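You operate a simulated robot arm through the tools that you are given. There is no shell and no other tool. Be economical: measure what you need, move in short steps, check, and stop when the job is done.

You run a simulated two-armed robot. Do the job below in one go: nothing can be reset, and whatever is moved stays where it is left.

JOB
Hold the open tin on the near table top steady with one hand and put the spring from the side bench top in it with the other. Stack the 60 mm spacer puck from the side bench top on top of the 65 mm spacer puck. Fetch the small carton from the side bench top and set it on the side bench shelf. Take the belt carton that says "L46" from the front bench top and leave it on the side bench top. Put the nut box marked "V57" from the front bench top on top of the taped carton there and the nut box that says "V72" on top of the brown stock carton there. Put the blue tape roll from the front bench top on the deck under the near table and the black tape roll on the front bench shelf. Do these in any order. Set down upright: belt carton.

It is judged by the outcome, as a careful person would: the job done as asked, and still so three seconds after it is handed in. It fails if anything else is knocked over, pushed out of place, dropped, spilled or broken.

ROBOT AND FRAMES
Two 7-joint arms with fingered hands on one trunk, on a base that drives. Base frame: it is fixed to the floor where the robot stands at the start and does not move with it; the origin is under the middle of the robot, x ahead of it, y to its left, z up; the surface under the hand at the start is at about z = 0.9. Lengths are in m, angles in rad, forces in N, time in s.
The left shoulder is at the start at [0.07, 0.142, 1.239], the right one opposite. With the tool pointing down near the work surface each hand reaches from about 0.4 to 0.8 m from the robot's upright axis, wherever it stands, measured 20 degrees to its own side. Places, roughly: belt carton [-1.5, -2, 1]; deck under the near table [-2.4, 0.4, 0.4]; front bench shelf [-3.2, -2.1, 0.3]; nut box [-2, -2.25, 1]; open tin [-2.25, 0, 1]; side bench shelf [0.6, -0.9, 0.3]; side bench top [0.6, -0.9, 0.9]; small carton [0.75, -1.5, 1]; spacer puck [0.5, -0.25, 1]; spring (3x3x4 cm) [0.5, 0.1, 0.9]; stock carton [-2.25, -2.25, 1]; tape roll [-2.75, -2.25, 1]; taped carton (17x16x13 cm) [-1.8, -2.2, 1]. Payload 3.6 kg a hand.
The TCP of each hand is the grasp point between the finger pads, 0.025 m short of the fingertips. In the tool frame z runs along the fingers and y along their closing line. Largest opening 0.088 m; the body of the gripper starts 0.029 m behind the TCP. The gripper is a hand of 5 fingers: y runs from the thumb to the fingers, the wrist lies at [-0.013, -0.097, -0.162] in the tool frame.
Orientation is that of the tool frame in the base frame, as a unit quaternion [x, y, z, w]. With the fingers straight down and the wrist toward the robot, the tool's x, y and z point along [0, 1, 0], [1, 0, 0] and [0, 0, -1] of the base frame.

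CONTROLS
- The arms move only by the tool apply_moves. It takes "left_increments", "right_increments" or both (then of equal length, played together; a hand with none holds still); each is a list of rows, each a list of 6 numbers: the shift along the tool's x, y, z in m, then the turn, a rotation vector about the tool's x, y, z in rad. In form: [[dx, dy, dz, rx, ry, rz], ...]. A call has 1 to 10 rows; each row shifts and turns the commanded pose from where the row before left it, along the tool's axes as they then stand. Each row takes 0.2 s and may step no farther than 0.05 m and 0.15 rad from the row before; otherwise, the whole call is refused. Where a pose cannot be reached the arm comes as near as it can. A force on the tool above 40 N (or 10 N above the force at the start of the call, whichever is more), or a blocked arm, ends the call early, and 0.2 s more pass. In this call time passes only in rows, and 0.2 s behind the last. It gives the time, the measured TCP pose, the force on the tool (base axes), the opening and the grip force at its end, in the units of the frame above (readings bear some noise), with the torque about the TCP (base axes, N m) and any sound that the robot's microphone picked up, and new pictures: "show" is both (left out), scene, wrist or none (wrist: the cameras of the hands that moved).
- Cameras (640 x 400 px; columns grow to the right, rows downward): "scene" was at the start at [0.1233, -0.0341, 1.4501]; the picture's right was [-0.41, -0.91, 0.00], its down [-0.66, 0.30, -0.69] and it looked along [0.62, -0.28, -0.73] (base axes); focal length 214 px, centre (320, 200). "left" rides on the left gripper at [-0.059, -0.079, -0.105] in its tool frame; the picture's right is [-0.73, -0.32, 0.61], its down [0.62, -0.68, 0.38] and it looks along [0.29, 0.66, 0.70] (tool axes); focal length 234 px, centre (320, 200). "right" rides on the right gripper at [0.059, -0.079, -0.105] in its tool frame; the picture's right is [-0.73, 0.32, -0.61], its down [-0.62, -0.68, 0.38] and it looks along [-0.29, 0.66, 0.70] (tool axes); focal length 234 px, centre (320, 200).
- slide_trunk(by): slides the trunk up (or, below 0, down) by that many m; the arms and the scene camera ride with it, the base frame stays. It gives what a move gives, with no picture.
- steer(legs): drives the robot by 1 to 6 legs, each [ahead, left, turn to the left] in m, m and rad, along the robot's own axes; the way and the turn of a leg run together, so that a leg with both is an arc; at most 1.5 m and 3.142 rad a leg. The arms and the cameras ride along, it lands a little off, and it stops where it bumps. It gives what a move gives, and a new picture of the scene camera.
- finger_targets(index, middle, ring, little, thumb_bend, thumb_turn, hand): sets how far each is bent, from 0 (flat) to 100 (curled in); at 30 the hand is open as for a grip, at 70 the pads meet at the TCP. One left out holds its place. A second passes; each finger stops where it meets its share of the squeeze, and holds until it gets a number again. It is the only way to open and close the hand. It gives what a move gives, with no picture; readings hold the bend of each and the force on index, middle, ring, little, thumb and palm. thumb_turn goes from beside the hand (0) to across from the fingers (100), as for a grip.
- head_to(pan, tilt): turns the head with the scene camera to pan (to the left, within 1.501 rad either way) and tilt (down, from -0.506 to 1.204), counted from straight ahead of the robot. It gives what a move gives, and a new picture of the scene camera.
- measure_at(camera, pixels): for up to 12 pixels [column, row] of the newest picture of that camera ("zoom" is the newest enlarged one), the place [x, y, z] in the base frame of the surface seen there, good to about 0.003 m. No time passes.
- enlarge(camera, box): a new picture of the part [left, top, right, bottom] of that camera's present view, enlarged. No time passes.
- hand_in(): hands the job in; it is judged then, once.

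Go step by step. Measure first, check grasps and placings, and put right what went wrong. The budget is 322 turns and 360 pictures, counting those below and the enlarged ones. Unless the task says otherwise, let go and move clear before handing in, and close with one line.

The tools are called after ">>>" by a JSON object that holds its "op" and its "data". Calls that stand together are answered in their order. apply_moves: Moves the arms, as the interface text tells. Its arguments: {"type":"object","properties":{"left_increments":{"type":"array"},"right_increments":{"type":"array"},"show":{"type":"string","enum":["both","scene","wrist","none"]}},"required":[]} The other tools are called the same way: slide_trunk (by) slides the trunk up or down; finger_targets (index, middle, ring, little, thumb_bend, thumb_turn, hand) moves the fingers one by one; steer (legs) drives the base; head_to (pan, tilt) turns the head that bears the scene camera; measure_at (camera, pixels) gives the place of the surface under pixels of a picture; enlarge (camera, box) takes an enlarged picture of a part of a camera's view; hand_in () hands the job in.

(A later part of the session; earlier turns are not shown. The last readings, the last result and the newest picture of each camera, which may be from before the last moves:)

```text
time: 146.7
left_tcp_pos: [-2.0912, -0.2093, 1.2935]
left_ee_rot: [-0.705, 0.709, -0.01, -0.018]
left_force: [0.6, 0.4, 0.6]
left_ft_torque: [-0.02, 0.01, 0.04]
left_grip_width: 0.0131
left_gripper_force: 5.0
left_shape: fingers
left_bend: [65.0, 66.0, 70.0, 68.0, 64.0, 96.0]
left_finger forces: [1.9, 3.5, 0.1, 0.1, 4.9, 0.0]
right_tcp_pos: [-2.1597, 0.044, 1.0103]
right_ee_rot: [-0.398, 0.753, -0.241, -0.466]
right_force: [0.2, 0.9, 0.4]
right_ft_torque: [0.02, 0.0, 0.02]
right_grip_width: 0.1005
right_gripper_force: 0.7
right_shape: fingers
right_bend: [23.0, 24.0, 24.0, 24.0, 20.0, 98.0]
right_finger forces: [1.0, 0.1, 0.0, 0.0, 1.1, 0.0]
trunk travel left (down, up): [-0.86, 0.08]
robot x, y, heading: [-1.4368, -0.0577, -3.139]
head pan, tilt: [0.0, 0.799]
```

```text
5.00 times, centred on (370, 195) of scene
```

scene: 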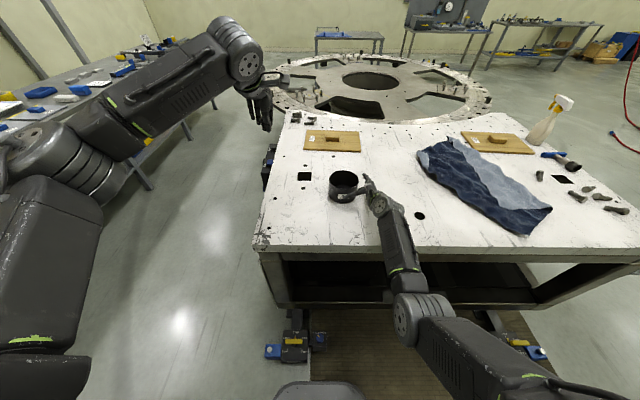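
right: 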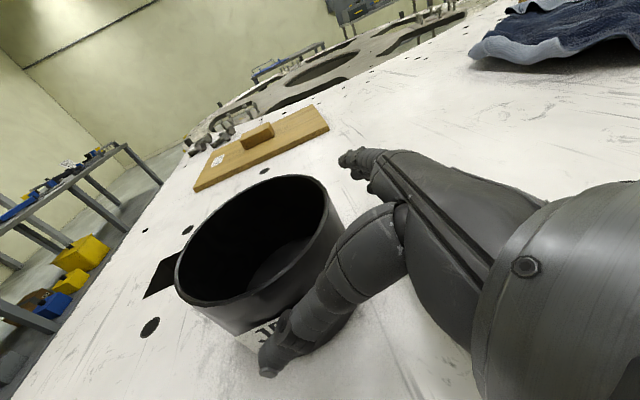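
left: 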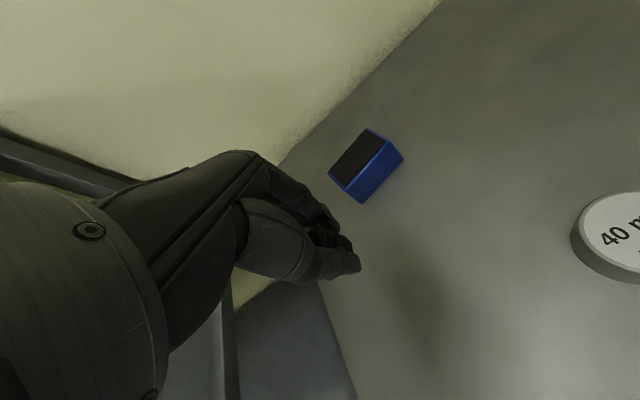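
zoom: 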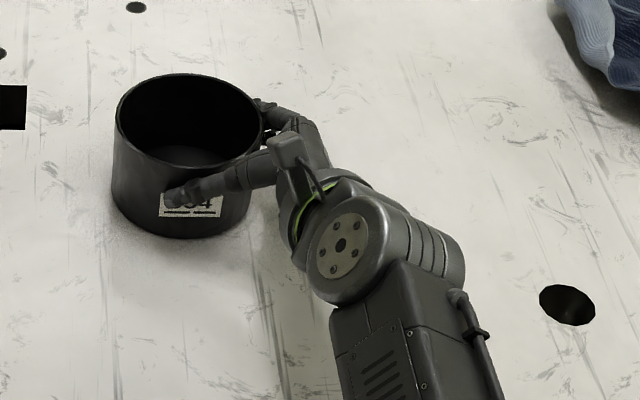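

The tin is lightly held (index & thumb ~1 N). A bit firmer with the other fingers.

>>> {"op": "finger_targets", "data": {"hand": "right", "index": 25, "middle": 29, "ring": 31, "little": 31, "thumb_bend": 24}}

>>> {"op": "enlarge", "data": {"camera": "scene", "box": [310, 155, 430, 235]}}

>>> {"op": "measure_at", "data": {"camera": "zoom", "pixels": [[118, 120], [262, 122], [185, 78], [185, 162], [185, 150]]}}

```text
time: 147.7
left_tcp_pos: [-2.0917, -0.2092, 1.2927]
left_ee_rot: [-0.705, 0.709, -0.011, -0.019]
left_force: [0.1, -0.6, -0.8]
left_ft_torque: [0.0, 0.01, 0.0]
left_grip_width: 0.0127
left_gripper_force: 5.3
left_shape: fingers
left_bend: [65.0, 66.0, 70.0, 68.0, 64.0, 96.0]
left_finger forces: [1.9, 3.4, 0.0, 0.1, 4.9, 0.0]
right_tcp_pos: [-2.1588, 0.0441, 1.0076]
right_ee_rot: [-0.398, 0.752, -0.24, -0.466]
right_force: [0.3, 1.4, 0.4]
right_ft_torque: [0.01, 0.02, -0.02]
right_grip_width: 0.0993
right_gripper_force: 1.5
right_shape: fingers
right_bend: [24.0, 27.0, 31.0, 31.0, 21.0, 98.0]
right_finger forces: [1.4, 0.7, 0.2, 0.1, 1.4, 0.0]
trunk travel left (down, up): [-0.86, 0.08]
robot x, y, heading: [-1.4368, -0.0613, -3.138]
head pan, tilt: [0.0, 0.799]
```

```text
5.00 times, centred on (370, 195) of scene
```

zoom: 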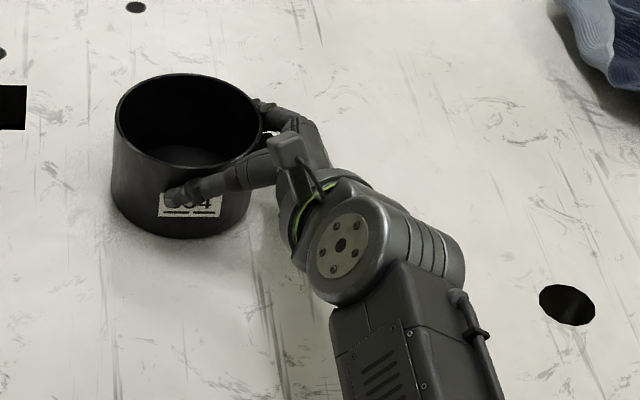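

```text
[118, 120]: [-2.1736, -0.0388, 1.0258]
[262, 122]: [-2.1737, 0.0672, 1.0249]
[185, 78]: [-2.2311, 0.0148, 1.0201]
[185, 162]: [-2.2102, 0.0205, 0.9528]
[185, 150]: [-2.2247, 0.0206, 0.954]
```

Tin held with centre (-2.174, 0.014). Now tilting the left hand so its fingers point right-down.

>>> {"op": "apply_moves", "data": {"left_increments": [[0, 0, 0, 0, -0.13, 0], [0, 0, 0, 0, -0.13, 0], [0, 0, 0, 0, -0.13, 0], [0, 0, 0, 0, -0.13, 0], [0, 0, 0, 0, -0.13, 0], [0, 0, 0, 0, -0.13, 0]], "show": "none"}}

>>> {"op": "apply_moves", "data": {"left_increments": [[-0.007, 0.012, 0.04, 0, 0, 0], [-0.007, 0.012, 0.04, 0, 0, 0], [-0.007, 0.012, 0.04, 0, 0, 0], [-0.007, 0.012, 0.04, 0, 0, 0]]}}

```text
time: 149.1
left_tcp_pos: [-2.0898, -0.2117, 1.293]
left_ee_rot: [-0.659, 0.661, 0.256, 0.253]
left_force: [0.4, 0.6, -0.1]
left_ft_torque: [0.0, 0.0, 0.01]
left_grip_width: 0.0128
left_gripper_force: 5.0
left_shape: fingers
left_bend: [65.0, 66.0, 70.0, 68.0, 64.0, 96.0]
left_finger forces: [1.8, 3.4, 0.0, 0.0, 4.8, 0.0]
right_tcp_pos: [-2.1595, 0.0445, 1.0088]
right_ee_rot: [-0.398, 0.752, -0.241, -0.466]
right_force: [0.6, 0.5, -0.1]
right_ft_torque: [0.03, 0.04, -0.01]
right_grip_width: 0.099
right_gripper_force: 1.6
right_shape: fingers
right_bend: [24.0, 27.0, 31.0, 31.0, 21.0, 97.0]
right_finger forces: [1.0, 0.5, 0.1, 0.1, 1.6, 0.0]
trunk travel left (down, up): [-0.86, 0.08]
robot x, y, heading: [-1.4346, -0.061, -3.136]
head pan, tilt: [0.0, 0.799]
```

```text
time: 150.1
left_tcp_pos: [-2.1391, -0.082, 1.1943]
left_ee_rot: [-0.66, 0.661, 0.253, 0.252]
left_force: [0.3, 0.2, -1.0]
left_ft_torque: [-0.01, 0.02, -0.01]
left_grip_width: 0.0126
left_gripper_force: 5.4
left_shape: fingers
left_bend: [65.0, 66.0, 70.0, 68.0, 64.0, 96.0]
left_finger forces: [1.9, 3.6, 0.0, 0.0, 4.9, 0.1]
right_tcp_pos: [-2.1589, 0.0444, 1.0083]
right_ee_rot: [-0.398, 0.752, -0.241, -0.467]
right_force: [-0.5, -0.6, 0.3]
right_ft_torque: [-0.03, -0.07, 0.06]
right_grip_width: 0.0978
right_gripper_force: 1.2
right_shape: fingers
right_bend: [25.0, 28.0, 31.0, 31.0, 21.0, 97.0]
right_finger forces: [0.5, 0.3, 0.0, 0.0, 1.1, 0.1]
trunk travel left (down, up): [-0.86, 0.08]
robot x, y, heading: [-1.439, -0.0623, -3.14]
head pan, tilt: [0.0, 0.799]
```

scene: 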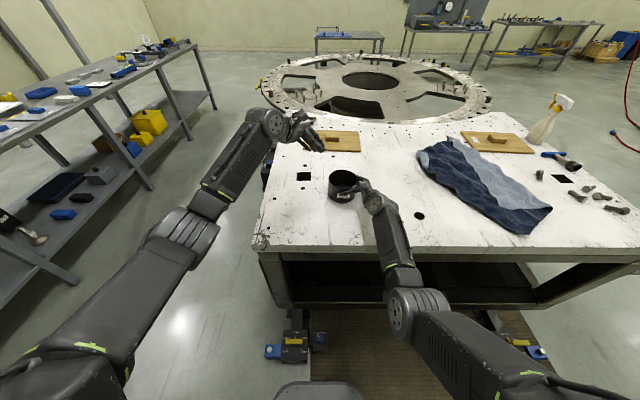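
left: 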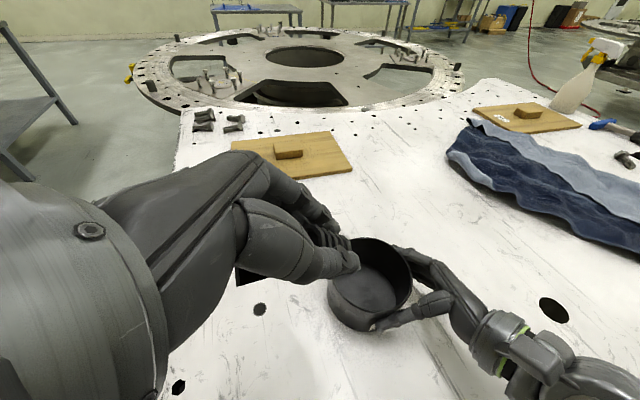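

The left hand reaches fine. Moving over the tin's mouth to (-2.176, -0.008, 1.085).

>>> {"op": "apply_moves", "data": {"left_increments": [[0.0059, 0.0123, 0.0435, 0, 0, 0], [0.0059, 0.0123, 0.0435, 0, 0, 0], [0.0059, 0.0123, 0.0435, 0, 0, 0]]}}

>>> {"op": "enlarge", "data": {"camera": "scene", "box": [310, 155, 430, 235]}}

>>> {"op": "enlarge", "data": {"camera": "left", "box": [240, 150, 480, 350]}}

```text
time: 150.9
left_tcp_pos: [-2.1705, -0.007, 1.0872]
left_ee_rot: [-0.659, 0.661, 0.256, 0.252]
left_force: [0.3, -0.2, -0.9]
left_ft_torque: [0.02, 0.01, 0.04]
left_grip_width: 0.0121
left_gripper_force: 4.7
left_shape: fingers
left_bend: [65.0, 66.0, 70.0, 68.0, 64.0, 96.0]
left_finger forces: [1.7, 3.6, 0.1, 0.0, 4.6, 0.0]
right_tcp_pos: [-2.1582, 0.0447, 1.0075]
right_ee_rot: [-0.398, 0.751, -0.242, -0.467]
right_force: [-0.9, -0.3, 0.2]
right_ft_torque: [0.0, -0.03, -0.01]
right_grip_width: 0.0965
right_gripper_force: 0.5
right_shape: fingers
right_bend: [25.0, 28.0, 31.0, 31.0, 22.0, 97.0]
right_finger forces: [0.1, 0.0, 0.0, 0.0, 0.4, 0.0]
trunk travel left (down, up): [-0.86, 0.08]
robot x, y, heading: [-1.44, -0.0594, -3.142]
head pan, tilt: [0.0, 0.799]
```

scene: 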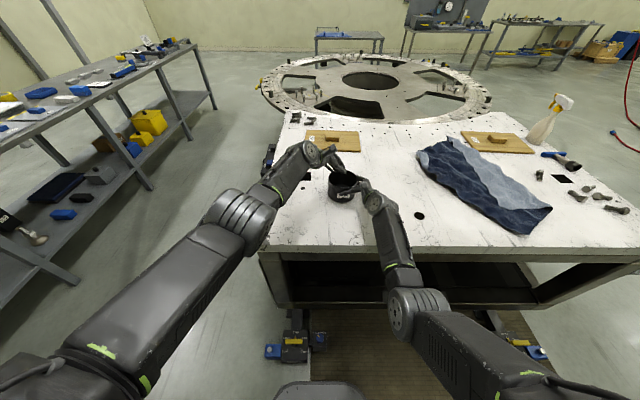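
left: 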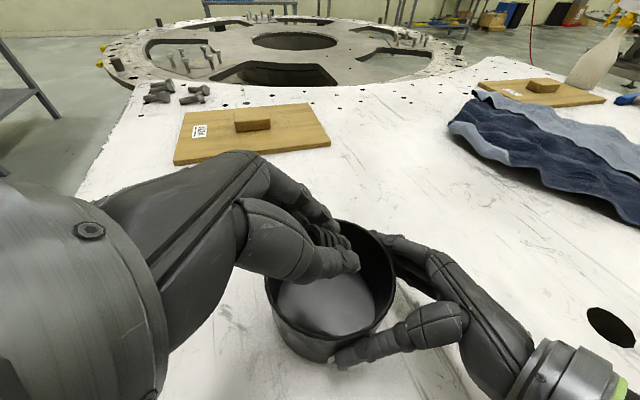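

```text
5.00 times, centred on (370, 195) of scene
```

zoom: 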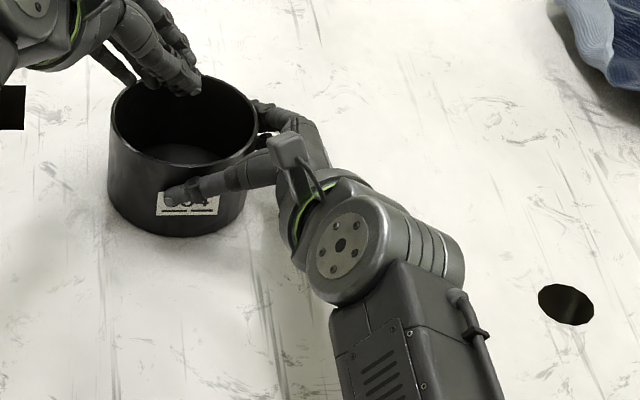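

```text
2.00 times, centred on (360, 250) of left
```

zoom: 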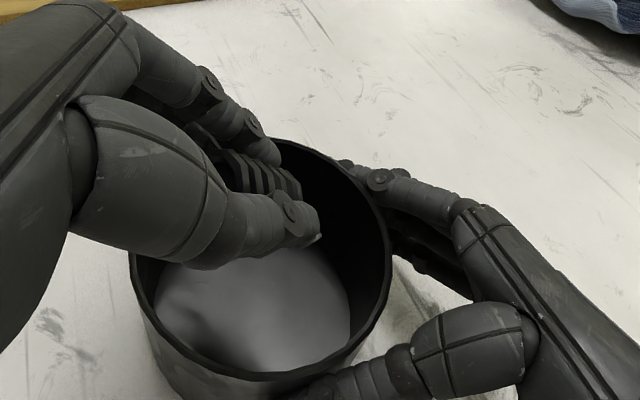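

The tin crept ~3 mm; I'll advance the holding hand slightly and re-tighten, and measure the spring's place.

>>> {"op": "measure_at", "data": {"camera": "zoom", "pixels": [[275, 180], [250, 170], [290, 190], [310, 235], [140, 290], [385, 240], [260, 370]]}}

>>> {"op": "apply_moves", "data": {"right_increments": [[0.0036, 0, 0.0072, 0, 0, 0]], "show": "none"}}

>>> {"op": "finger_targets", "data": {"hand": "right", "index": 27, "middle": 31, "ring": 34, "little": 36, "thumb_bend": 25}}

```text
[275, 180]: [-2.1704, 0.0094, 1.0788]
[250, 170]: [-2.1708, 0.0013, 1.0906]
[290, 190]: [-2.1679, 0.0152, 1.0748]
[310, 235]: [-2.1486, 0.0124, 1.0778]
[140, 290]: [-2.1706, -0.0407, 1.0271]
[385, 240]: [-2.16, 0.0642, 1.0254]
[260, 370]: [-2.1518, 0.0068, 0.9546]
```

```text
time: 151.3
left_tcp_pos: [-2.1714, -0.0085, 1.087]
left_ee_rot: [-0.658, 0.661, 0.256, 0.252]
left_force: [-0.5, 0.6, -0.3]
left_ft_torque: [-0.01, 0.01, -0.02]
left_grip_width: 0.0117
left_gripper_force: 5.1
left_shape: fingers
left_bend: [65.0, 66.0, 70.0, 68.0, 64.0, 96.0]
left_finger forces: [1.6, 3.5, 0.1, 0.0, 4.6, 0.0]
right_tcp_pos: [-2.164, 0.0372, 1.0083]
right_ee_rot: [-0.399, 0.753, -0.24, -0.466]
right_force: [0.6, 0.0, -0.2]
right_ft_torque: [0.01, -0.02, 0.03]
right_grip_width: 0.0965
right_gripper_force: 0.8
right_shape: fingers
right_bend: [25.0, 28.0, 31.0, 31.0, 23.0, 97.0]
right_finger forces: [0.0, 0.0, 0.0, 0.0, 1.0, 0.1]
trunk travel left (down, up): [-0.86, 0.08]
robot x, y, heading: [-1.4368, -0.062, -3.142]
head pan, tilt: [0.0, 0.799]
```

```text
time: 152.3
left_tcp_pos: [-2.1708, -0.0084, 1.0881]
left_ee_rot: [-0.659, 0.66, 0.256, 0.253]
left_force: [-0.1, 0.0, -0.2]
left_ft_torque: [0.01, 0.0, 0.0]
left_grip_width: 0.0121
left_gripper_force: 5.4
left_shape: fingers
left_bend: [65.0, 66.0, 70.0, 68.0, 64.0, 96.0]
left_finger forces: [1.7, 3.5, 0.1, 0.0, 4.6, 0.0]
right_tcp_pos: [-2.1641, 0.0382, 1.0077]
right_ee_rot: [-0.399, 0.752, -0.241, -0.466]
right_force: [-0.1, 0.6, 1.6]
right_ft_torque: [0.05, 0.04, -0.04]
right_grip_width: 0.0953
right_gripper_force: 1.9
right_shape: fingers
right_bend: [26.0, 29.0, 33.0, 36.0, 22.0, 97.0]
right_finger forces: [0.9, 0.8, 0.3, 0.0, 1.5, 0.0]
trunk travel left (down, up): [-0.86, 0.08]
robot x, y, heading: [-1.4376, -0.0635, -3.143]
head pan, tilt: [0.0, 0.799]
```

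Spring is centred over the mouth at (-2.17, 0.01). Lower 12 mm and release.

>>> {"op": "apply_moves", "data": {"left_increments": [[0.008, 0, 0.009, 0, 0, 0]], "show": "none"}}

>>> {"op": "finger_targets", "data": {"hand": "left", "index": 50, "middle": 50, "ring": 55, "little": 55, "thumb_bend": 48}}

>>> {"op": "enlarge", "data": {"camera": "left", "box": [240, 150, 480, 350]}}

```text
time: 152.7
left_tcp_pos: [-2.1691, -0.0066, 1.0792]
left_ee_rot: [-0.659, 0.661, 0.255, 0.253]
left_force: [0.4, -0.3, -0.2]
left_ft_torque: [0.03, 0.02, 0.01]
left_grip_width: 0.0122
left_gripper_force: 5.0
left_shape: fingers
left_bend: [65.0, 66.0, 70.0, 68.0, 64.0, 96.0]
left_finger forces: [1.7, 3.5, 0.0, 0.1, 4.6, 0.0]
left hand out of reach, approached as far as the arm can: row 1
right_tcp_pos: [-2.1641, 0.0382, 1.0082]
right_ee_rot: [-0.398, 0.752, -0.241, -0.467]
right_force: [-0.7, 0.3, 0.2]
right_ft_torque: [0.04, 0.0, -0.01]
right_grip_width: 0.0952
right_gripper_force: 1.6
right_shape: fingers
right_bend: [26.0, 29.0, 33.0, 36.0, 22.0, 97.0]
right_finger forces: [1.0, 0.9, 0.4, 0.1, 1.3, 0.0]
trunk travel left (down, up): [-0.86, 0.08]
robot x, y, heading: [-1.4393, -0.0579, -3.141]
head pan, tilt: [0.0, 0.799]
```

```text
time: 153.7
left_tcp_pos: [-2.1686, -0.0062, 1.0807]
left_ee_rot: [-0.658, 0.661, 0.256, 0.253]
left_force: [0.6, 0.0, 0.4]
left_ft_torque: [-0.03, 0.0, -0.02]
left_grip_width: 0.0431
left_gripper_force: 0.0
left_shape: fingers
left_bend: [50.0, 50.0, 55.0, 55.0, 48.0, 97.0]
left_finger forces: [0.0, 0.0, 0.0, 0.1, 0.0, 0.0]
right_tcp_pos: [-2.164, 0.037, 1.0087]
right_ee_rot: [-0.399, 0.753, -0.24, -0.466]
right_force: [0.0, -0.2, 0.6]
right_ft_torque: [0.04, 0.04, -0.02]
right_grip_width: 0.0949
right_gripper_force: 1.5
right_shape: fingers
right_bend: [26.0, 29.0, 33.0, 36.0, 22.0, 97.0]
right_finger forces: [0.9, 0.9, 0.4, 0.1, 1.4, 0.0]
trunk travel left (down, up): [-0.86, 0.08]
robot x, y, heading: [-1.4371, -0.0631, -3.138]
head pan, tilt: [0.0, 0.799]
```

```text
2.00 times, centred on (360, 250) of left
```

zoom: 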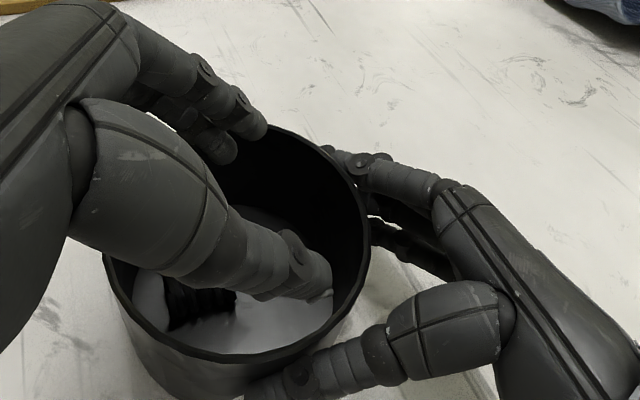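

The spring is in the tin. Withdrawing the left hand up and away.

>>> {"op": "apply_moves", "data": {"left_increments": [[-0.02, 0, -0.022, 0, 0, 0], [-0.027, 0, -0.03, 0, 0, 0], [-0.027, 0, -0.03, 0, 0, 0], [-0.01, 0, -0.04, 0, 0, 0], [0, -0.01, -0.045, 0, 0, 0], [0, -0.01, -0.045, 0, 0, 0]], "show": "none"}}

>>> {"op": "finger_targets", "data": {"hand": "right", "index": 8, "middle": 8, "ring": 8, "little": 8, "thumb_bend": 5}}

>>> {"op": "apply_moves", "data": {"right_increments": [[-0.0134, 0, -0.0269, 0, 0, 0], [-0.0134, 0, -0.0269, 0, 0, 0], [-0.0134, 0, -0.0269, 0, 0, 0], [-0.0134, 0, -0.0269, 0, 0, 0], [0.035, 0, -0.018, 0, 0, 0], [0.035, 0, -0.018, 0, 0, 0], [0.035, 0, -0.018, 0, 0, 0]]}}

>>> {"op": "enlarge", "data": {"camera": "scene", "box": [310, 155, 430, 235]}}

```text
time: 155.1
left_tcp_pos: [-2.1487, -0.0887, 1.2925]
left_ee_rot: [-0.659, 0.661, 0.255, 0.254]
left_force: [0.2, -0.7, -0.7]
left_ft_torque: [0.0, 0.0, -0.04]
left_grip_width: 0.0438
left_gripper_force: 0.0
left_shape: fingers
left_bend: [50.0, 50.0, 55.0, 55.0, 48.0, 97.0]
left_finger forces: [0.1, 0.0, 0.1, 0.1, 0.0, 0.0]
right_tcp_pos: [-2.1628, 0.0362, 1.0091]
right_ee_rot: [-0.399, 0.752, -0.24, -0.467]
right_force: [-1.2, 0.6, 0.7]
right_ft_torque: [-0.03, -0.01, -0.05]
right_grip_width: 0.0948
right_gripper_force: 1.6
right_shape: fingers
right_bend: [27.0, 29.0, 33.0, 36.0, 22.0, 97.0]
right_finger forces: [0.6, 0.8, 0.3, 0.0, 1.4, 0.1]
trunk travel left (down, up): [-0.86, 0.08]
robot x, y, heading: [-1.4395, -0.0605, -3.14]
head pan, tilt: [0.0, 0.799]
```

```text
time: 156.1
left_tcp_pos: [-2.1497, -0.0862, 1.2925]
left_ee_rot: [-0.659, 0.661, 0.256, 0.253]
left_force: [-0.8, -0.2, 0.6]
left_ft_torque: [-0.01, -0.02, 0.01]
left_grip_width: 0.0435
left_gripper_force: 0.1
left_shape: fingers
left_bend: [50.0, 50.0, 55.0, 55.0, 48.0, 97.0]
left_finger forces: [0.0, 0.0, 0.1, 0.1, 0.1, 0.0]
right_tcp_pos: [-2.1642, 0.0371, 1.0085]
right_ee_rot: [-0.399, 0.752, -0.241, -0.466]
right_force: [-0.3, -0.4, 0.2]
right_ft_torque: [0.0, 0.04, 0.0]
right_grip_width: 0.1233
right_gripper_force: 0.0
right_shape: fingers
right_bend: [8.0, 8.0, 8.0, 8.0, 5.0, 97.0]
right_finger forces: [0.1, 0.0, 0.0, 0.0, 0.1, 0.0]
trunk travel left (down, up): [-0.86, 0.08]
robot x, y, heading: [-1.4406, -0.0597, -3.142]
head pan, tilt: [0.0, 0.799]
```

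```text
time: 157.7
left_tcp_pos: [-2.1497, -0.0868, 1.2918]
left_ee_rot: [-0.659, 0.661, 0.256, 0.253]
left_force: [0.0, -0.6, -0.5]
left_ft_torque: [-0.02, 0.02, 0.01]
left_grip_width: 0.0435
left_gripper_force: 0.0
left_shape: fingers
left_bend: [50.0, 50.0, 55.0, 55.0, 48.0, 97.0]
left_finger forces: [0.1, 0.0, 0.0, 0.0, 0.0, 0.0]
right_tcp_pos: [-2.0963, 0.1385, 1.1247]
right_ee_rot: [-0.398, 0.752, -0.242, -0.467]
right_force: [0.2, 0.0, -0.2]
right_ft_torque: [0.0, -0.01, -0.01]
right_grip_width: 0.1233
right_gripper_force: 0.0
right_shape: fingers
right_bend: [8.0, 8.0, 8.0, 8.0, 5.0, 97.0]
right_finger forces: [0.0, 0.0, 0.1, 0.1, 0.0, 0.0]
trunk travel left (down, up): [-0.86, 0.08]
robot x, y, heading: [-1.441, -0.0575, -3.137]
head pan, tilt: [0.0, 0.799]
```

scene: 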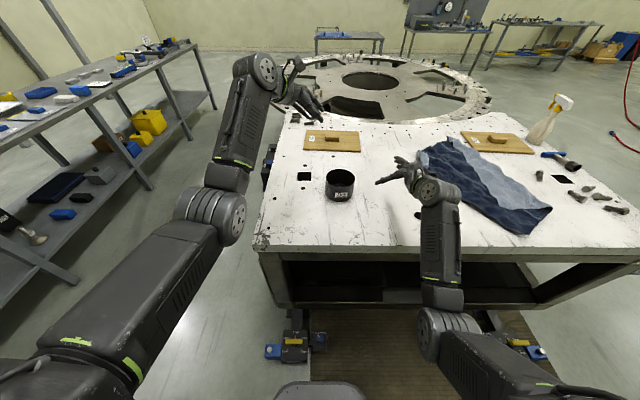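
right: 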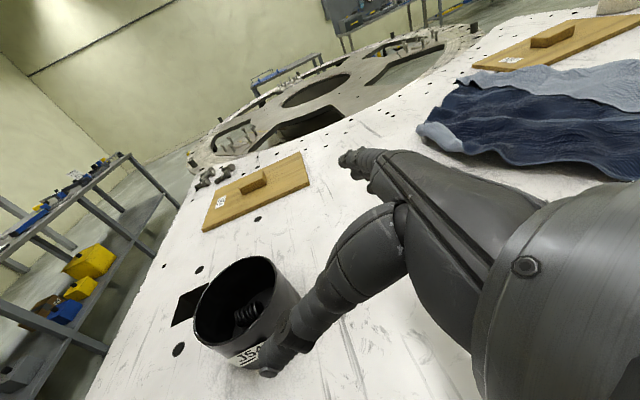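

```text
5.00 times, centred on (370, 195) of scene
```

zoom: 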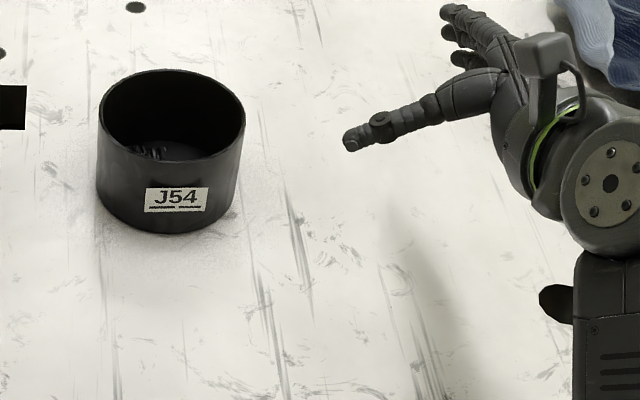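

Tin stands with the spring inside. Backing off and restoring both hands to fingers-down.

>>> {"op": "steer", "data": {"legs": [[-0.4, 0, 0]]}}

>>> {"op": "apply_moves", "data": {"left_increments": [[0, 0, 0, 0, 0.13, 0], [0, 0, 0, 0, 0.13, 0], [0, 0, 0, 0, 0.13, 0], [0, 0, 0, 0, 0.13, 0], [0, 0, 0, 0, 0.13, 0], [0, 0, 0, 0, 0.13, 0], [0.03, -0.03, 0, 0, 0, 0], [0.03, -0.03, 0, 0, 0, 0], [0.03, -0.03, 0, 0, 0, 0]], "right_increments": [[0, 0, 0, 0.116, 0, -0.059], [0, 0, 0, 0.116, 0, -0.059], [0, 0, 0, 0.116, 0, -0.059], [0, 0, 0, 0.116, 0, -0.059], [0, 0, 0, 0.116, 0, -0.059], [0, 0, 0, 0, -0.14, 0], [0, 0, 0, 0, -0.14, 0], [0, 0, 0, 0, -0.14, 0], [0, 0, 0, 0, -0.14, 0]], "show": "none"}}

>>> {"op": "apply_moves", "data": {"right_increments": [[0, 0, 0, 0, -0.14, 0], [0, 0, 0, 0, -0.14, 0], [0, 0, 0, 0, -0.14, 0], [0, 0, 0, 0, -0.07, 0], [-0.04, -0.02, -0.02, 0, 0, 0], [-0.04, -0.02, -0.02, 0, 0, 0], [-0.04, -0.02, -0.02, 0, 0, 0]], "show": "none"}}

>>> {"op": "finger_targets", "data": {"hand": "right", "index": 30, "middle": 30, "ring": 30, "little": 30, "thumb_bend": 30}}

>>> {"op": "finger_targets", "data": {"hand": "left", "index": 30, "middle": 30, "ring": 30, "little": 30, "thumb_bend": 30}}

>>> {"op": "head_to", "data": {"pan": 1.3, "tilt": 0.45}}

```text
time: 160.2
left_tcp_pos: [-1.7569, -0.0782, 1.2914]
left_ee_rot: [-0.658, 0.662, 0.254, 0.253]
left_force: [0.8, 0.3, 0.1]
left_ft_torque: [-0.02, -0.01, 0.0]
left_grip_width: 0.0435
left_gripper_force: 0.0
left_shape: fingers
left_bend: [50.0, 50.0, 55.0, 55.0, 48.0, 97.0]
left_finger forces: [0.0, 0.1, 0.0, 0.1, 0.1, 0.0]
right_tcp_pos: [-1.7021, 0.146, 1.1236]
right_ee_rot: [-0.395, 0.753, -0.241, -0.467]
right_force: [-0.5, 0.0, 0.5]
right_ft_torque: [-0.02, -0.02, 0.04]
right_grip_width: 0.1234
right_gripper_force: 0.1
right_shape: fingers
right_bend: [8.0, 8.0, 8.0, 8.0, 5.0, 97.0]
right_finger forces: [0.0, 0.0, 0.0, 0.0, 0.0, 0.1]
trunk travel left (down, up): [-0.86, 0.08]
robot x, y, heading: [-1.0438, -0.0556, 3.143]
head pan, tilt: [0.0, 0.799]
```

scene: 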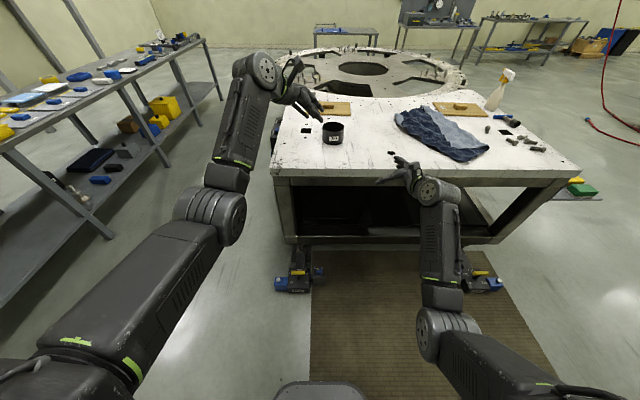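

```text
time: 162.2
left_tcp_pos: [-1.6606, -0.1616, 1.2983]
left_ee_rot: [-0.705, 0.708, -0.016, -0.022]
left_force: [0.0, -1.0, 0.1]
left_ft_torque: [-0.02, 0.02, 0.0]
left_grip_width: 0.0436
left_gripper_force: 0.1
left_shape: fingers
left_bend: [50.0, 50.0, 55.0, 55.0, 48.0, 98.0]
left_finger forces: [0.0, 0.0, 0.0, 0.0, 0.0, 0.1]
right_tcp_pos: [-1.699, 0.1533, 1.1244]
right_ee_rot: [0.697, -0.664, 0.19, 0.191]
right_force: [-0.1, -0.5, 0.4]
right_ft_torque: [0.05, 0.03, -0.04]
right_grip_width: 0.1234
right_gripper_force: 0.0
right_shape: fingers
right_bend: [8.0, 8.0, 8.0, 8.0, 5.0, 98.0]
right_finger forces: [0.0, 0.1, 0.0, 0.1, 0.0, 0.0]
trunk travel left (down, up): [-0.86, 0.08]
robot x, y, heading: [-1.0447, -0.0587, 3.14]
head pan, tilt: [0.0, 0.799]
```

```text
time: 163.8
left_tcp_pos: [-1.6624, -0.1606, 1.2969]
left_ee_rot: [-0.705, 0.709, -0.017, -0.022]
left_force: [-0.9, -0.1, -0.3]
left_ft_torque: [-0.01, 0.01, 0.02]
left_grip_width: 0.0436
left_gripper_force: 0.0
left_shape: fingers
left_bend: [50.0, 50.0, 55.0, 55.0, 48.0, 98.0]
left_finger forces: [0.0, 0.0, 0.1, 0.1, 0.0, 0.1]
right_tcp_pos: [-1.6442, 0.2827, 1.1762]
right_ee_rot: [0.723, -0.691, 0.017, 0.025]
right_force: [0.1, 0.6, -0.2]
right_ft_torque: [-0.03, 0.04, 0.01]
right_grip_width: 0.1233
right_gripper_force: 0.2
right_shape: fingers
right_bend: [8.0, 8.0, 8.0, 8.0, 5.0, 98.0]
right_finger forces: [0.1, 0.0, 0.0, 0.0, 0.1, 0.1]
trunk travel left (down, up): [-0.86, 0.08]
robot x, y, heading: [-1.045, -0.0553, 3.141]
head pan, tilt: [0.0, 0.799]
```

```text
time: 164.8
left_tcp_pos: [-1.6629, -0.1608, 1.2971]
left_ee_rot: [-0.705, 0.709, -0.018, -0.021]
left_force: [0.8, -0.5, -0.1]
left_ft_torque: [0.03, 0.01, 0.03]
left_grip_width: 0.0438
left_gripper_force: 0.0
left_shape: fingers
left_bend: [50.0, 50.0, 55.0, 55.0, 48.0, 98.0]
left_finger forces: [0.0, 0.0, 0.1, 0.0, 0.0, 0.1]
right_tcp_pos: [-1.6447, 0.2816, 1.1765]
right_ee_rot: [0.722, -0.691, 0.016, 0.025]
right_force: [-0.9, 0.0, 0.2]
right_ft_torque: [-0.03, 0.01, -0.01]
right_grip_width: 0.0854
right_gripper_force: 0.0
right_shape: fingers
right_bend: [30.0, 30.0, 30.0, 30.0, 30.0, 98.0]
right_finger forces: [0.1, 0.0, 0.0, 0.1, 0.1, 0.0]
trunk travel left (down, up): [-0.86, 0.08]
robot x, y, heading: [-1.0438, -0.0545, 3.138]
head pan, tilt: [0.0, 0.799]
```

```text
time: 165.8
left_tcp_pos: [-1.6629, -0.1598, 1.2969]
left_ee_rot: [-0.705, 0.709, -0.017, -0.021]
left_force: [0.0, -0.1, 0.6]
left_ft_torque: [0.01, -0.01, 0.0]
left_grip_width: 0.0843
left_gripper_force: 0.0
left_shape: fingers
left_bend: [30.0, 30.0, 30.0, 30.0, 30.0, 98.0]
left_finger forces: [0.1, 0.1, 0.0, 0.0, 0.1, 0.0]
right_tcp_pos: [-1.6443, 0.2799, 1.1777]
right_ee_rot: [0.722, -0.691, 0.017, 0.024]
right_force: [-0.6, -0.5, 0.8]
right_ft_torque: [0.02, 0.01, 0.0]
right_grip_width: 0.0854
right_gripper_force: 0.1
right_shape: fingers
right_bend: [30.0, 30.0, 30.0, 30.0, 30.0, 98.0]
right_finger forces: [0.0, 0.1, 0.1, 0.1, 0.0, 0.0]
trunk travel left (down, up): [-0.86, 0.08]
robot x, y, heading: [-1.0436, -0.0603, 3.144]
head pan, tilt: [0.0, 0.799]
```

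```text
time: 167.3
left_tcp_pos: [-1.6624, -0.1604, 1.2972]
left_ee_rot: [-0.705, 0.709, -0.017, -0.021]
left_force: [-0.5, -0.2, 0.1]
left_ft_torque: [0.0, -0.02, 0.0]
left_grip_width: 0.0844
left_gripper_force: 0.1
left_shape: fingers
left_bend: [30.0, 30.0, 30.0, 30.0, 30.0, 98.0]
left_finger forces: [0.0, 0.1, 0.0, 0.0, 0.0, 0.0]
right_tcp_pos: [-1.6446, 0.2812, 1.1767]
right_ee_rot: [0.722, -0.692, 0.016, 0.025]
right_force: [0.1, -0.1, 0.1]
right_ft_torque: [-0.02, -0.01, -0.01]
right_grip_width: 0.0852
right_gripper_force: 0.0
right_shape: fingers
right_bend: [30.0, 30.0, 30.0, 30.0, 30.0, 98.0]
right_finger forces: [0.0, 0.1, 0.0, 0.0, 0.0, 0.0]
trunk travel left (down, up): [-0.86, 0.08]
robot x, y, heading: [-1.0452, -0.0559, 3.137]
head pan, tilt: [1.3, 0.45]
```

scene: 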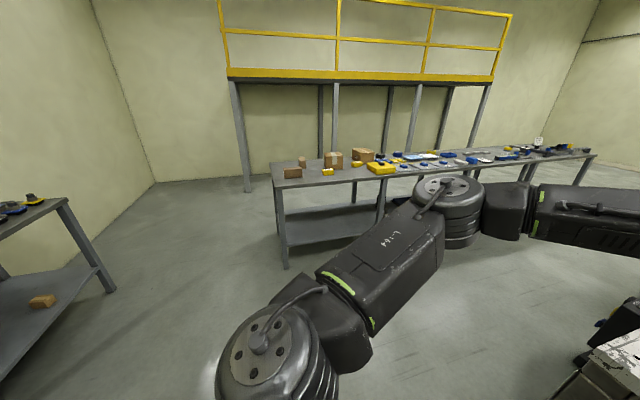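

Turning left to face the front bench and driving nearer to see it.

>>> {"op": "steer", "data": {"legs": [[0, 0, 1.571], [0.5, -0.7, 0]]}}

>>> {"op": "head_to", "data": {"pan": 0, "tilt": 0.5}}

```text
time: 174.6
left_tcp_pos: [-1.5364, -1.0739, 1.2971]
left_ee_rot: [0.994, -0.103, 0.025, 0.007]
left_force: [1.4, 0.7, 0.2]
left_ft_torque: [0.0, 0.0, -0.01]
left_grip_width: 0.0845
left_gripper_force: 0.1
left_shape: fingers
left_bend: [30.0, 30.0, 30.0, 30.0, 30.0, 98.0]
left_finger forces: [0.0, 0.0, 0.1, 0.0, 0.0, 0.0]
right_tcp_pos: [-1.9666, -0.9673, 1.1775]
right_ee_rot: [0.997, -0.078, 0.027, 0.009]
right_force: [0.4, 0.0, 0.0]
right_ft_torque: [-0.01, 0.01, 0.01]
right_grip_width: 0.0851
right_gripper_force: 0.1
right_shape: fingers
right_bend: [30.0, 30.0, 30.0, 30.0, 30.0, 98.0]
right_finger forces: [0.0, 0.0, 0.1, 0.1, 0.0, 0.0]
trunk travel left (down, up): [-0.86, 0.08]
robot x, y, heading: [-1.5146, -0.4485, -1.776]
head pan, tilt: [1.3, 0.45]
stopped in leg 2: the robot was blocked; the commanded pose is now the measured one
```

scene: 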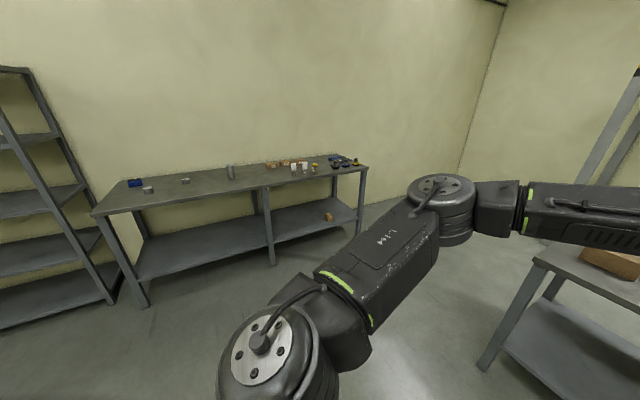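

```text
time: 176.0
left_tcp_pos: [-1.5422, -1.0784, 1.2952]
left_ee_rot: [0.994, -0.103, 0.027, 0.004]
left_force: [-0.2, 0.1, -0.2]
left_ft_torque: [0.01, 0.01, -0.02]
left_grip_width: 0.0844
left_gripper_force: 0.0
left_shape: fingers
left_bend: [30.0, 30.0, 30.0, 30.0, 30.0, 98.0]
left_finger forces: [0.0, 0.1, 0.0, 0.0, 0.0, 0.1]
right_tcp_pos: [-1.9707, -0.9698, 1.1735]
right_ee_rot: [0.996, -0.079, 0.028, 0.008]
right_force: [0.6, 0.6, -0.2]
right_ft_torque: [-0.01, 0.02, 0.01]
right_grip_width: 0.0852
right_gripper_force: 0.1
right_shape: fingers
right_bend: [30.0, 30.0, 30.0, 30.0, 30.0, 98.0]
right_finger forces: [0.1, 0.0, 0.1, 0.1, 0.0, 0.0]
trunk travel left (down, up): [-0.86, 0.08]
robot x, y, heading: [-1.5146, -0.4495, -1.776]
head pan, tilt: [0.0, 0.499]
```

scene: 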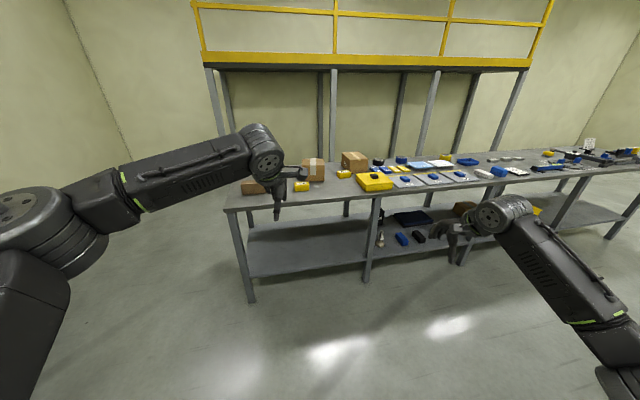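

The base bumped the table's caster corner (around (-1.8,-0.3)). Moving away left/ahead, straightening, and checking the tin.

>>> {"op": "steer", "data": {"legs": [[0.15, 0.15, 0], [0, 0, 0.205], [0.25, 0, 0]]}}

>>> {"op": "head_to", "data": {"pan": -1.45, "tilt": 0.4}}

```text
time: 179.9
left_tcp_pos: [-1.2999, -1.4976, 1.2963]
left_ee_rot: [1.0, -0.003, 0.027, 0.003]
left_force: [-0.5, 0.6, 0.4]
left_ft_torque: [0.02, 0.0, 0.01]
left_grip_width: 0.0844
left_gripper_force: 0.0
left_shape: fingers
left_bend: [30.0, 30.0, 30.0, 30.0, 30.0, 98.0]
left_finger forces: [0.1, 0.1, 0.0, 0.0, 0.0, 0.1]
right_tcp_pos: [-1.7414, -1.478, 1.1755]
right_ee_rot: [0.999, 0.021, 0.03, 0.006]
right_force: [-0.4, -0.1, 0.9]
right_ft_torque: [0.02, 0.01, 0.01]
right_grip_width: 0.0851
right_gripper_force: 0.0
right_shape: fingers
right_bend: [30.0, 30.0, 30.0, 30.0, 30.0, 98.0]
right_finger forces: [0.1, 0.1, 0.0, 0.0, 0.0, 0.0]
trunk travel left (down, up): [-0.86, 0.08]
robot x, y, heading: [-1.4003, -0.8773, -1.577]
head pan, tilt: [0.0, 0.499]
```

scene: 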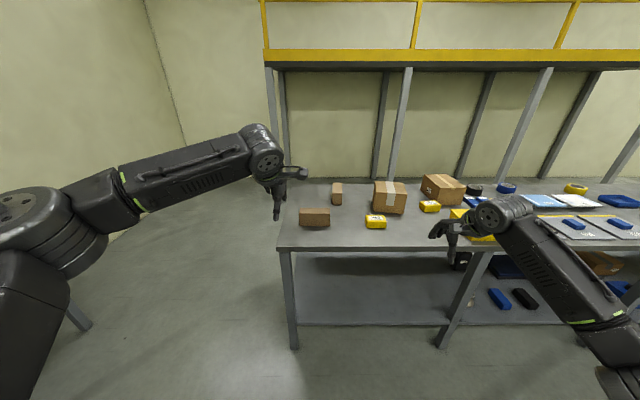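

```text
time: 181.4
left_tcp_pos: [-1.3001, -1.4997, 1.2958]
left_ee_rot: [1.0, -0.004, 0.027, 0.003]
left_force: [0.0, 0.0, 0.6]
left_ft_torque: [0.01, 0.0, 0.0]
left_grip_width: 0.0843
left_gripper_force: 0.1
left_shape: fingers
left_bend: [30.0, 30.0, 30.0, 30.0, 30.0, 98.0]
left_finger forces: [0.1, 0.1, 0.1, 0.0, 0.1, 0.0]
right_tcp_pos: [-1.7413, -1.4794, 1.175]
right_ee_rot: [0.999, 0.021, 0.03, 0.006]
right_force: [0.1, 0.5, -0.5]
right_ft_torque: [0.04, -0.02, -0.02]
right_grip_width: 0.085
right_gripper_force: 0.0
right_shape: fingers
right_bend: [30.0, 30.0, 30.0, 30.0, 30.0, 98.0]
right_finger forces: [0.0, 0.0, 0.0, 0.0, 0.0, 0.1]
trunk travel left (down, up): [-0.86, 0.08]
robot x, y, heading: [-1.4012, -0.8789, -1.578]
head pan, tilt: [-1.45, 0.4]
```

scene: 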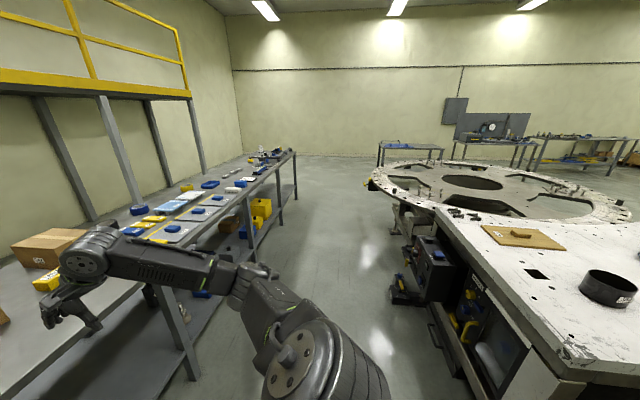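

Tin fine and table not visibly moved. Looking at the front bench items.

>>> {"op": "head_to", "data": {"pan": -0.3, "tilt": 0.5}}

>>> {"op": "enlarge", "data": {"camera": "scene", "box": [150, 130, 470, 330]}}

```text
time: 182.8
left_tcp_pos: [-1.299, -1.4996, 1.2955]
left_ee_rot: [1.0, -0.003, 0.028, 0.003]
left_force: [0.3, -0.2, -0.3]
left_ft_torque: [0.02, 0.02, -0.03]
left_grip_width: 0.0844
left_gripper_force: 0.1
left_shape: fingers
left_bend: [30.0, 30.0, 30.0, 30.0, 30.0, 98.0]
left_finger forces: [0.0, 0.0, 0.0, 0.0, 0.0, 0.1]
right_tcp_pos: [-1.7411, -1.4799, 1.1751]
right_ee_rot: [0.999, 0.021, 0.03, 0.006]
right_force: [0.4, -0.1, -0.3]
right_ft_torque: [0.0, -0.01, -0.02]
right_grip_width: 0.085
right_gripper_force: 0.0
right_shape: fingers
right_bend: [30.0, 30.0, 30.0, 30.0, 30.0, 98.0]
right_finger forces: [0.0, 0.1, 0.0, 0.0, 0.1, 0.0]
trunk travel left (down, up): [-0.86, 0.08]
robot x, y, heading: [-1.4047, -0.879, -1.58]
head pan, tilt: [-0.3, 0.499]
```

scene: 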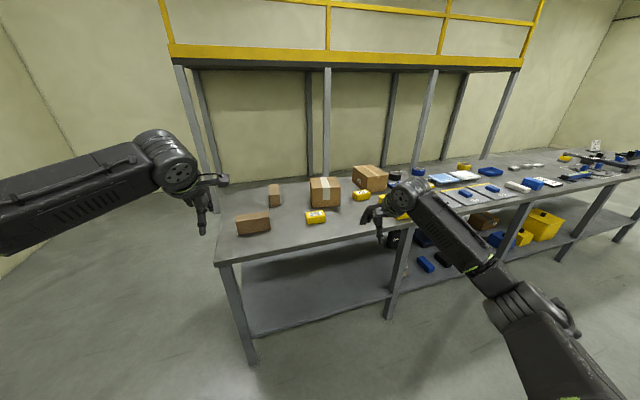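

```text
2.00 times, centred on (310, 230) of scene
```

zoom: 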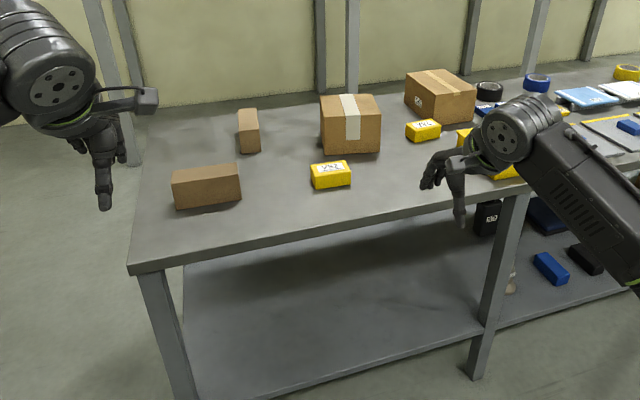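

>>> {"op": "measure_at", "data": {"camera": "zoom", "pixels": [[205, 172], [248, 115], [330, 166], [420, 125], [348, 103], [440, 85], [488, 85], [537, 77], [160, 245], [470, 200], [300, 220], [200, 330]]}}

>>> {"op": "enlarge", "data": {"camera": "scene", "box": [225, 170, 345, 245]}}

>>> {"op": "enlarge", "data": {"camera": "scene", "box": [340, 150, 460, 225]}}

```text
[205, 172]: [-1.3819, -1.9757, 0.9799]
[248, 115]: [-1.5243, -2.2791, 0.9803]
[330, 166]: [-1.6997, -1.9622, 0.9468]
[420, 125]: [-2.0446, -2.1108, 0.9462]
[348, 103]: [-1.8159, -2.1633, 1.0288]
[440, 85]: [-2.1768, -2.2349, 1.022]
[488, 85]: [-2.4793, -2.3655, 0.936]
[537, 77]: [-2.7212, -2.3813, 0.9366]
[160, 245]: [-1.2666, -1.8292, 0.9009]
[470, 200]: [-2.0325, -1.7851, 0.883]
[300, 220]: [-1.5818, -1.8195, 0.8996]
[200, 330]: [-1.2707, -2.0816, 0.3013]
```

```text
5.33 times, centred on (285, 208) of scene
```

zoom: 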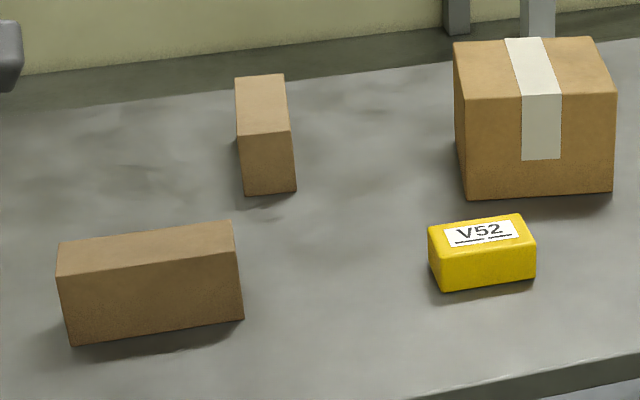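

```text
5.33 times, centred on (400, 188) of scene
```

zoom: 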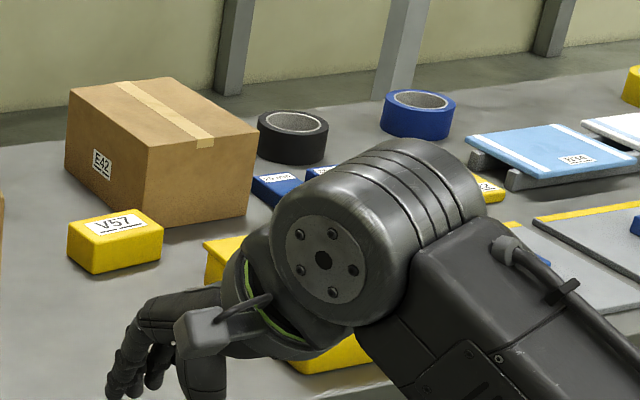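

V52 is a decoy; V57 is by the stock carton (E42). The belt cartons' labels aren't visible from here. Driving right to see V72 and the other faces.

>>> {"op": "steer", "data": {"legs": [[0.1, -0.75, 0]]}}

>>> {"op": "head_to", "data": {"pan": 0.35, "tilt": 0.5}}

```text
time: 186.9
left_tcp_pos: [-2.0505, -1.5932, 1.2964]
left_ee_rot: [1.0, -0.004, 0.027, 0.002]
left_force: [-0.2, 1.2, -1.1]
left_ft_torque: [-0.02, -0.03, -0.04]
left_grip_width: 0.0843
left_gripper_force: 0.1
left_shape: fingers
left_bend: [30.0, 30.0, 30.0, 30.0, 30.0, 98.0]
left_finger forces: [0.1, 0.0, 0.0, 0.0, 0.0, 0.1]
right_tcp_pos: [-2.492, -1.5734, 1.1755]
right_ee_rot: [0.999, 0.021, 0.029, 0.005]
right_force: [-0.1, 0.4, 0.0]
right_ft_torque: [-0.01, -0.02, 0.03]
right_grip_width: 0.0853
right_gripper_force: 0.1
right_shape: fingers
right_bend: [30.0, 30.0, 30.0, 30.0, 30.0, 98.0]
right_finger forces: [0.0, 0.1, 0.0, 0.0, 0.0, 0.0]
trunk travel left (down, up): [-0.86, 0.08]
robot x, y, heading: [-2.151, -0.9721, -1.577]
head pan, tilt: [-0.3, 0.499]
```

scene: 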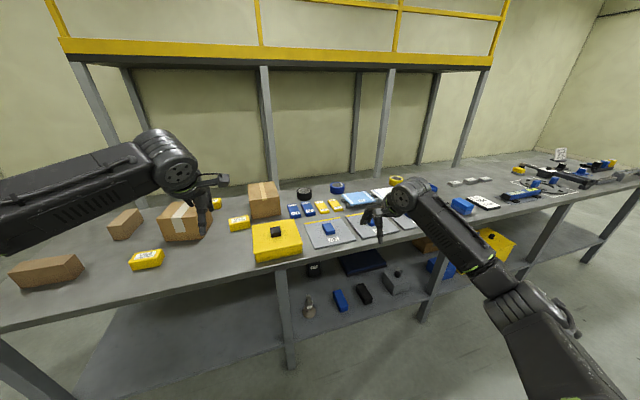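

```text
time: 187.9
left_tcp_pos: [-2.0505, -1.593, 1.2962]
left_ee_rot: [1.0, -0.005, 0.028, 0.002]
left_force: [-0.2, 0.7, -0.6]
left_ft_torque: [0.0, 0.01, -0.02]
left_grip_width: 0.0844
left_gripper_force: 0.0
left_shape: fingers
left_bend: [30.0, 30.0, 30.0, 30.0, 30.0, 98.0]
left_finger forces: [0.0, 0.1, 0.0, 0.1, 0.0, 0.0]
right_tcp_pos: [-2.4921, -1.573, 1.174]
right_ee_rot: [0.999, 0.02, 0.029, 0.005]
right_force: [-1.0, -0.2, -0.4]
right_ft_torque: [-0.04, 0.02, 0.04]
right_grip_width: 0.0849
right_gripper_force: 0.0
right_shape: fingers
right_bend: [30.0, 30.0, 30.0, 30.0, 30.0, 98.0]
right_finger forces: [0.0, 0.0, 0.0, 0.1, 0.0, 0.0]
trunk travel left (down, up): [-0.86, 0.08]
robot x, y, heading: [-2.1492, -0.9747, -1.58]
head pan, tilt: [0.351, 0.499]
```

scene: 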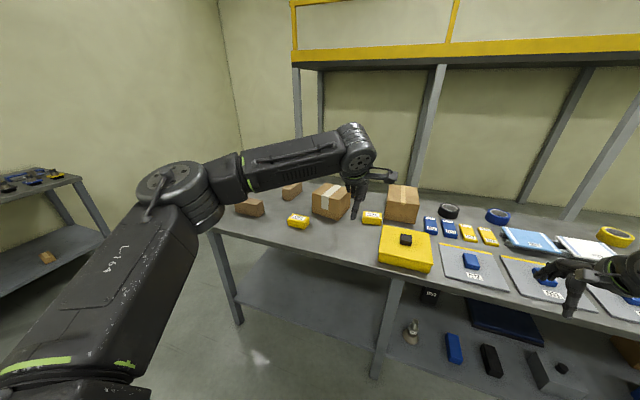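

>>> {"op": "enlarge", "data": {"camera": "scene", "box": [220, 170, 380, 270]}}

>>> {"op": "enlarge", "data": {"camera": "scene", "box": [360, 175, 520, 275]}}

>>> {"op": "measure_at", "data": {"camera": "zoom", "pixels": [[429, 240], [510, 250], [360, 140], [555, 150], [45, 170], [165, 50], [280, 190], [350, 205], [180, 300], [60, 320]]}}

```text
4.00 times, centred on (300, 220) of scene
```

zoom: 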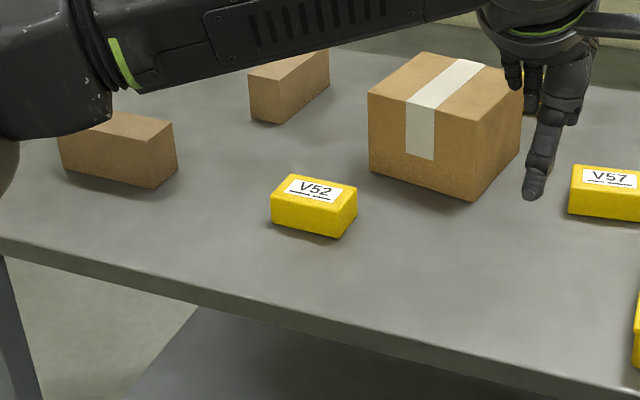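

```text
4.00 times, centred on (440, 225) of scene
```

zoom: 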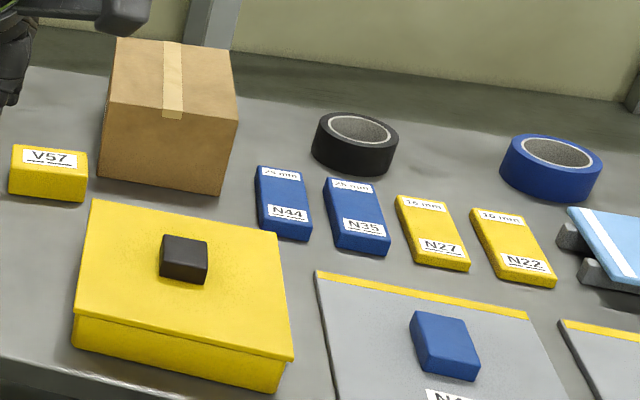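

```text
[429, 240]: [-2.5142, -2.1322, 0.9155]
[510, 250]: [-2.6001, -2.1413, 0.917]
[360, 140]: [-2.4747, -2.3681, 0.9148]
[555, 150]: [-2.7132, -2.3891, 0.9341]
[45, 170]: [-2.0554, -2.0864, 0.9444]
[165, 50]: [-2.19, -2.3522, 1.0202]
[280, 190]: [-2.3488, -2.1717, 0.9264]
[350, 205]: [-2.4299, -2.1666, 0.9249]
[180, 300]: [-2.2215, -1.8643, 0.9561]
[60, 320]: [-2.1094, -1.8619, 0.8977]
```

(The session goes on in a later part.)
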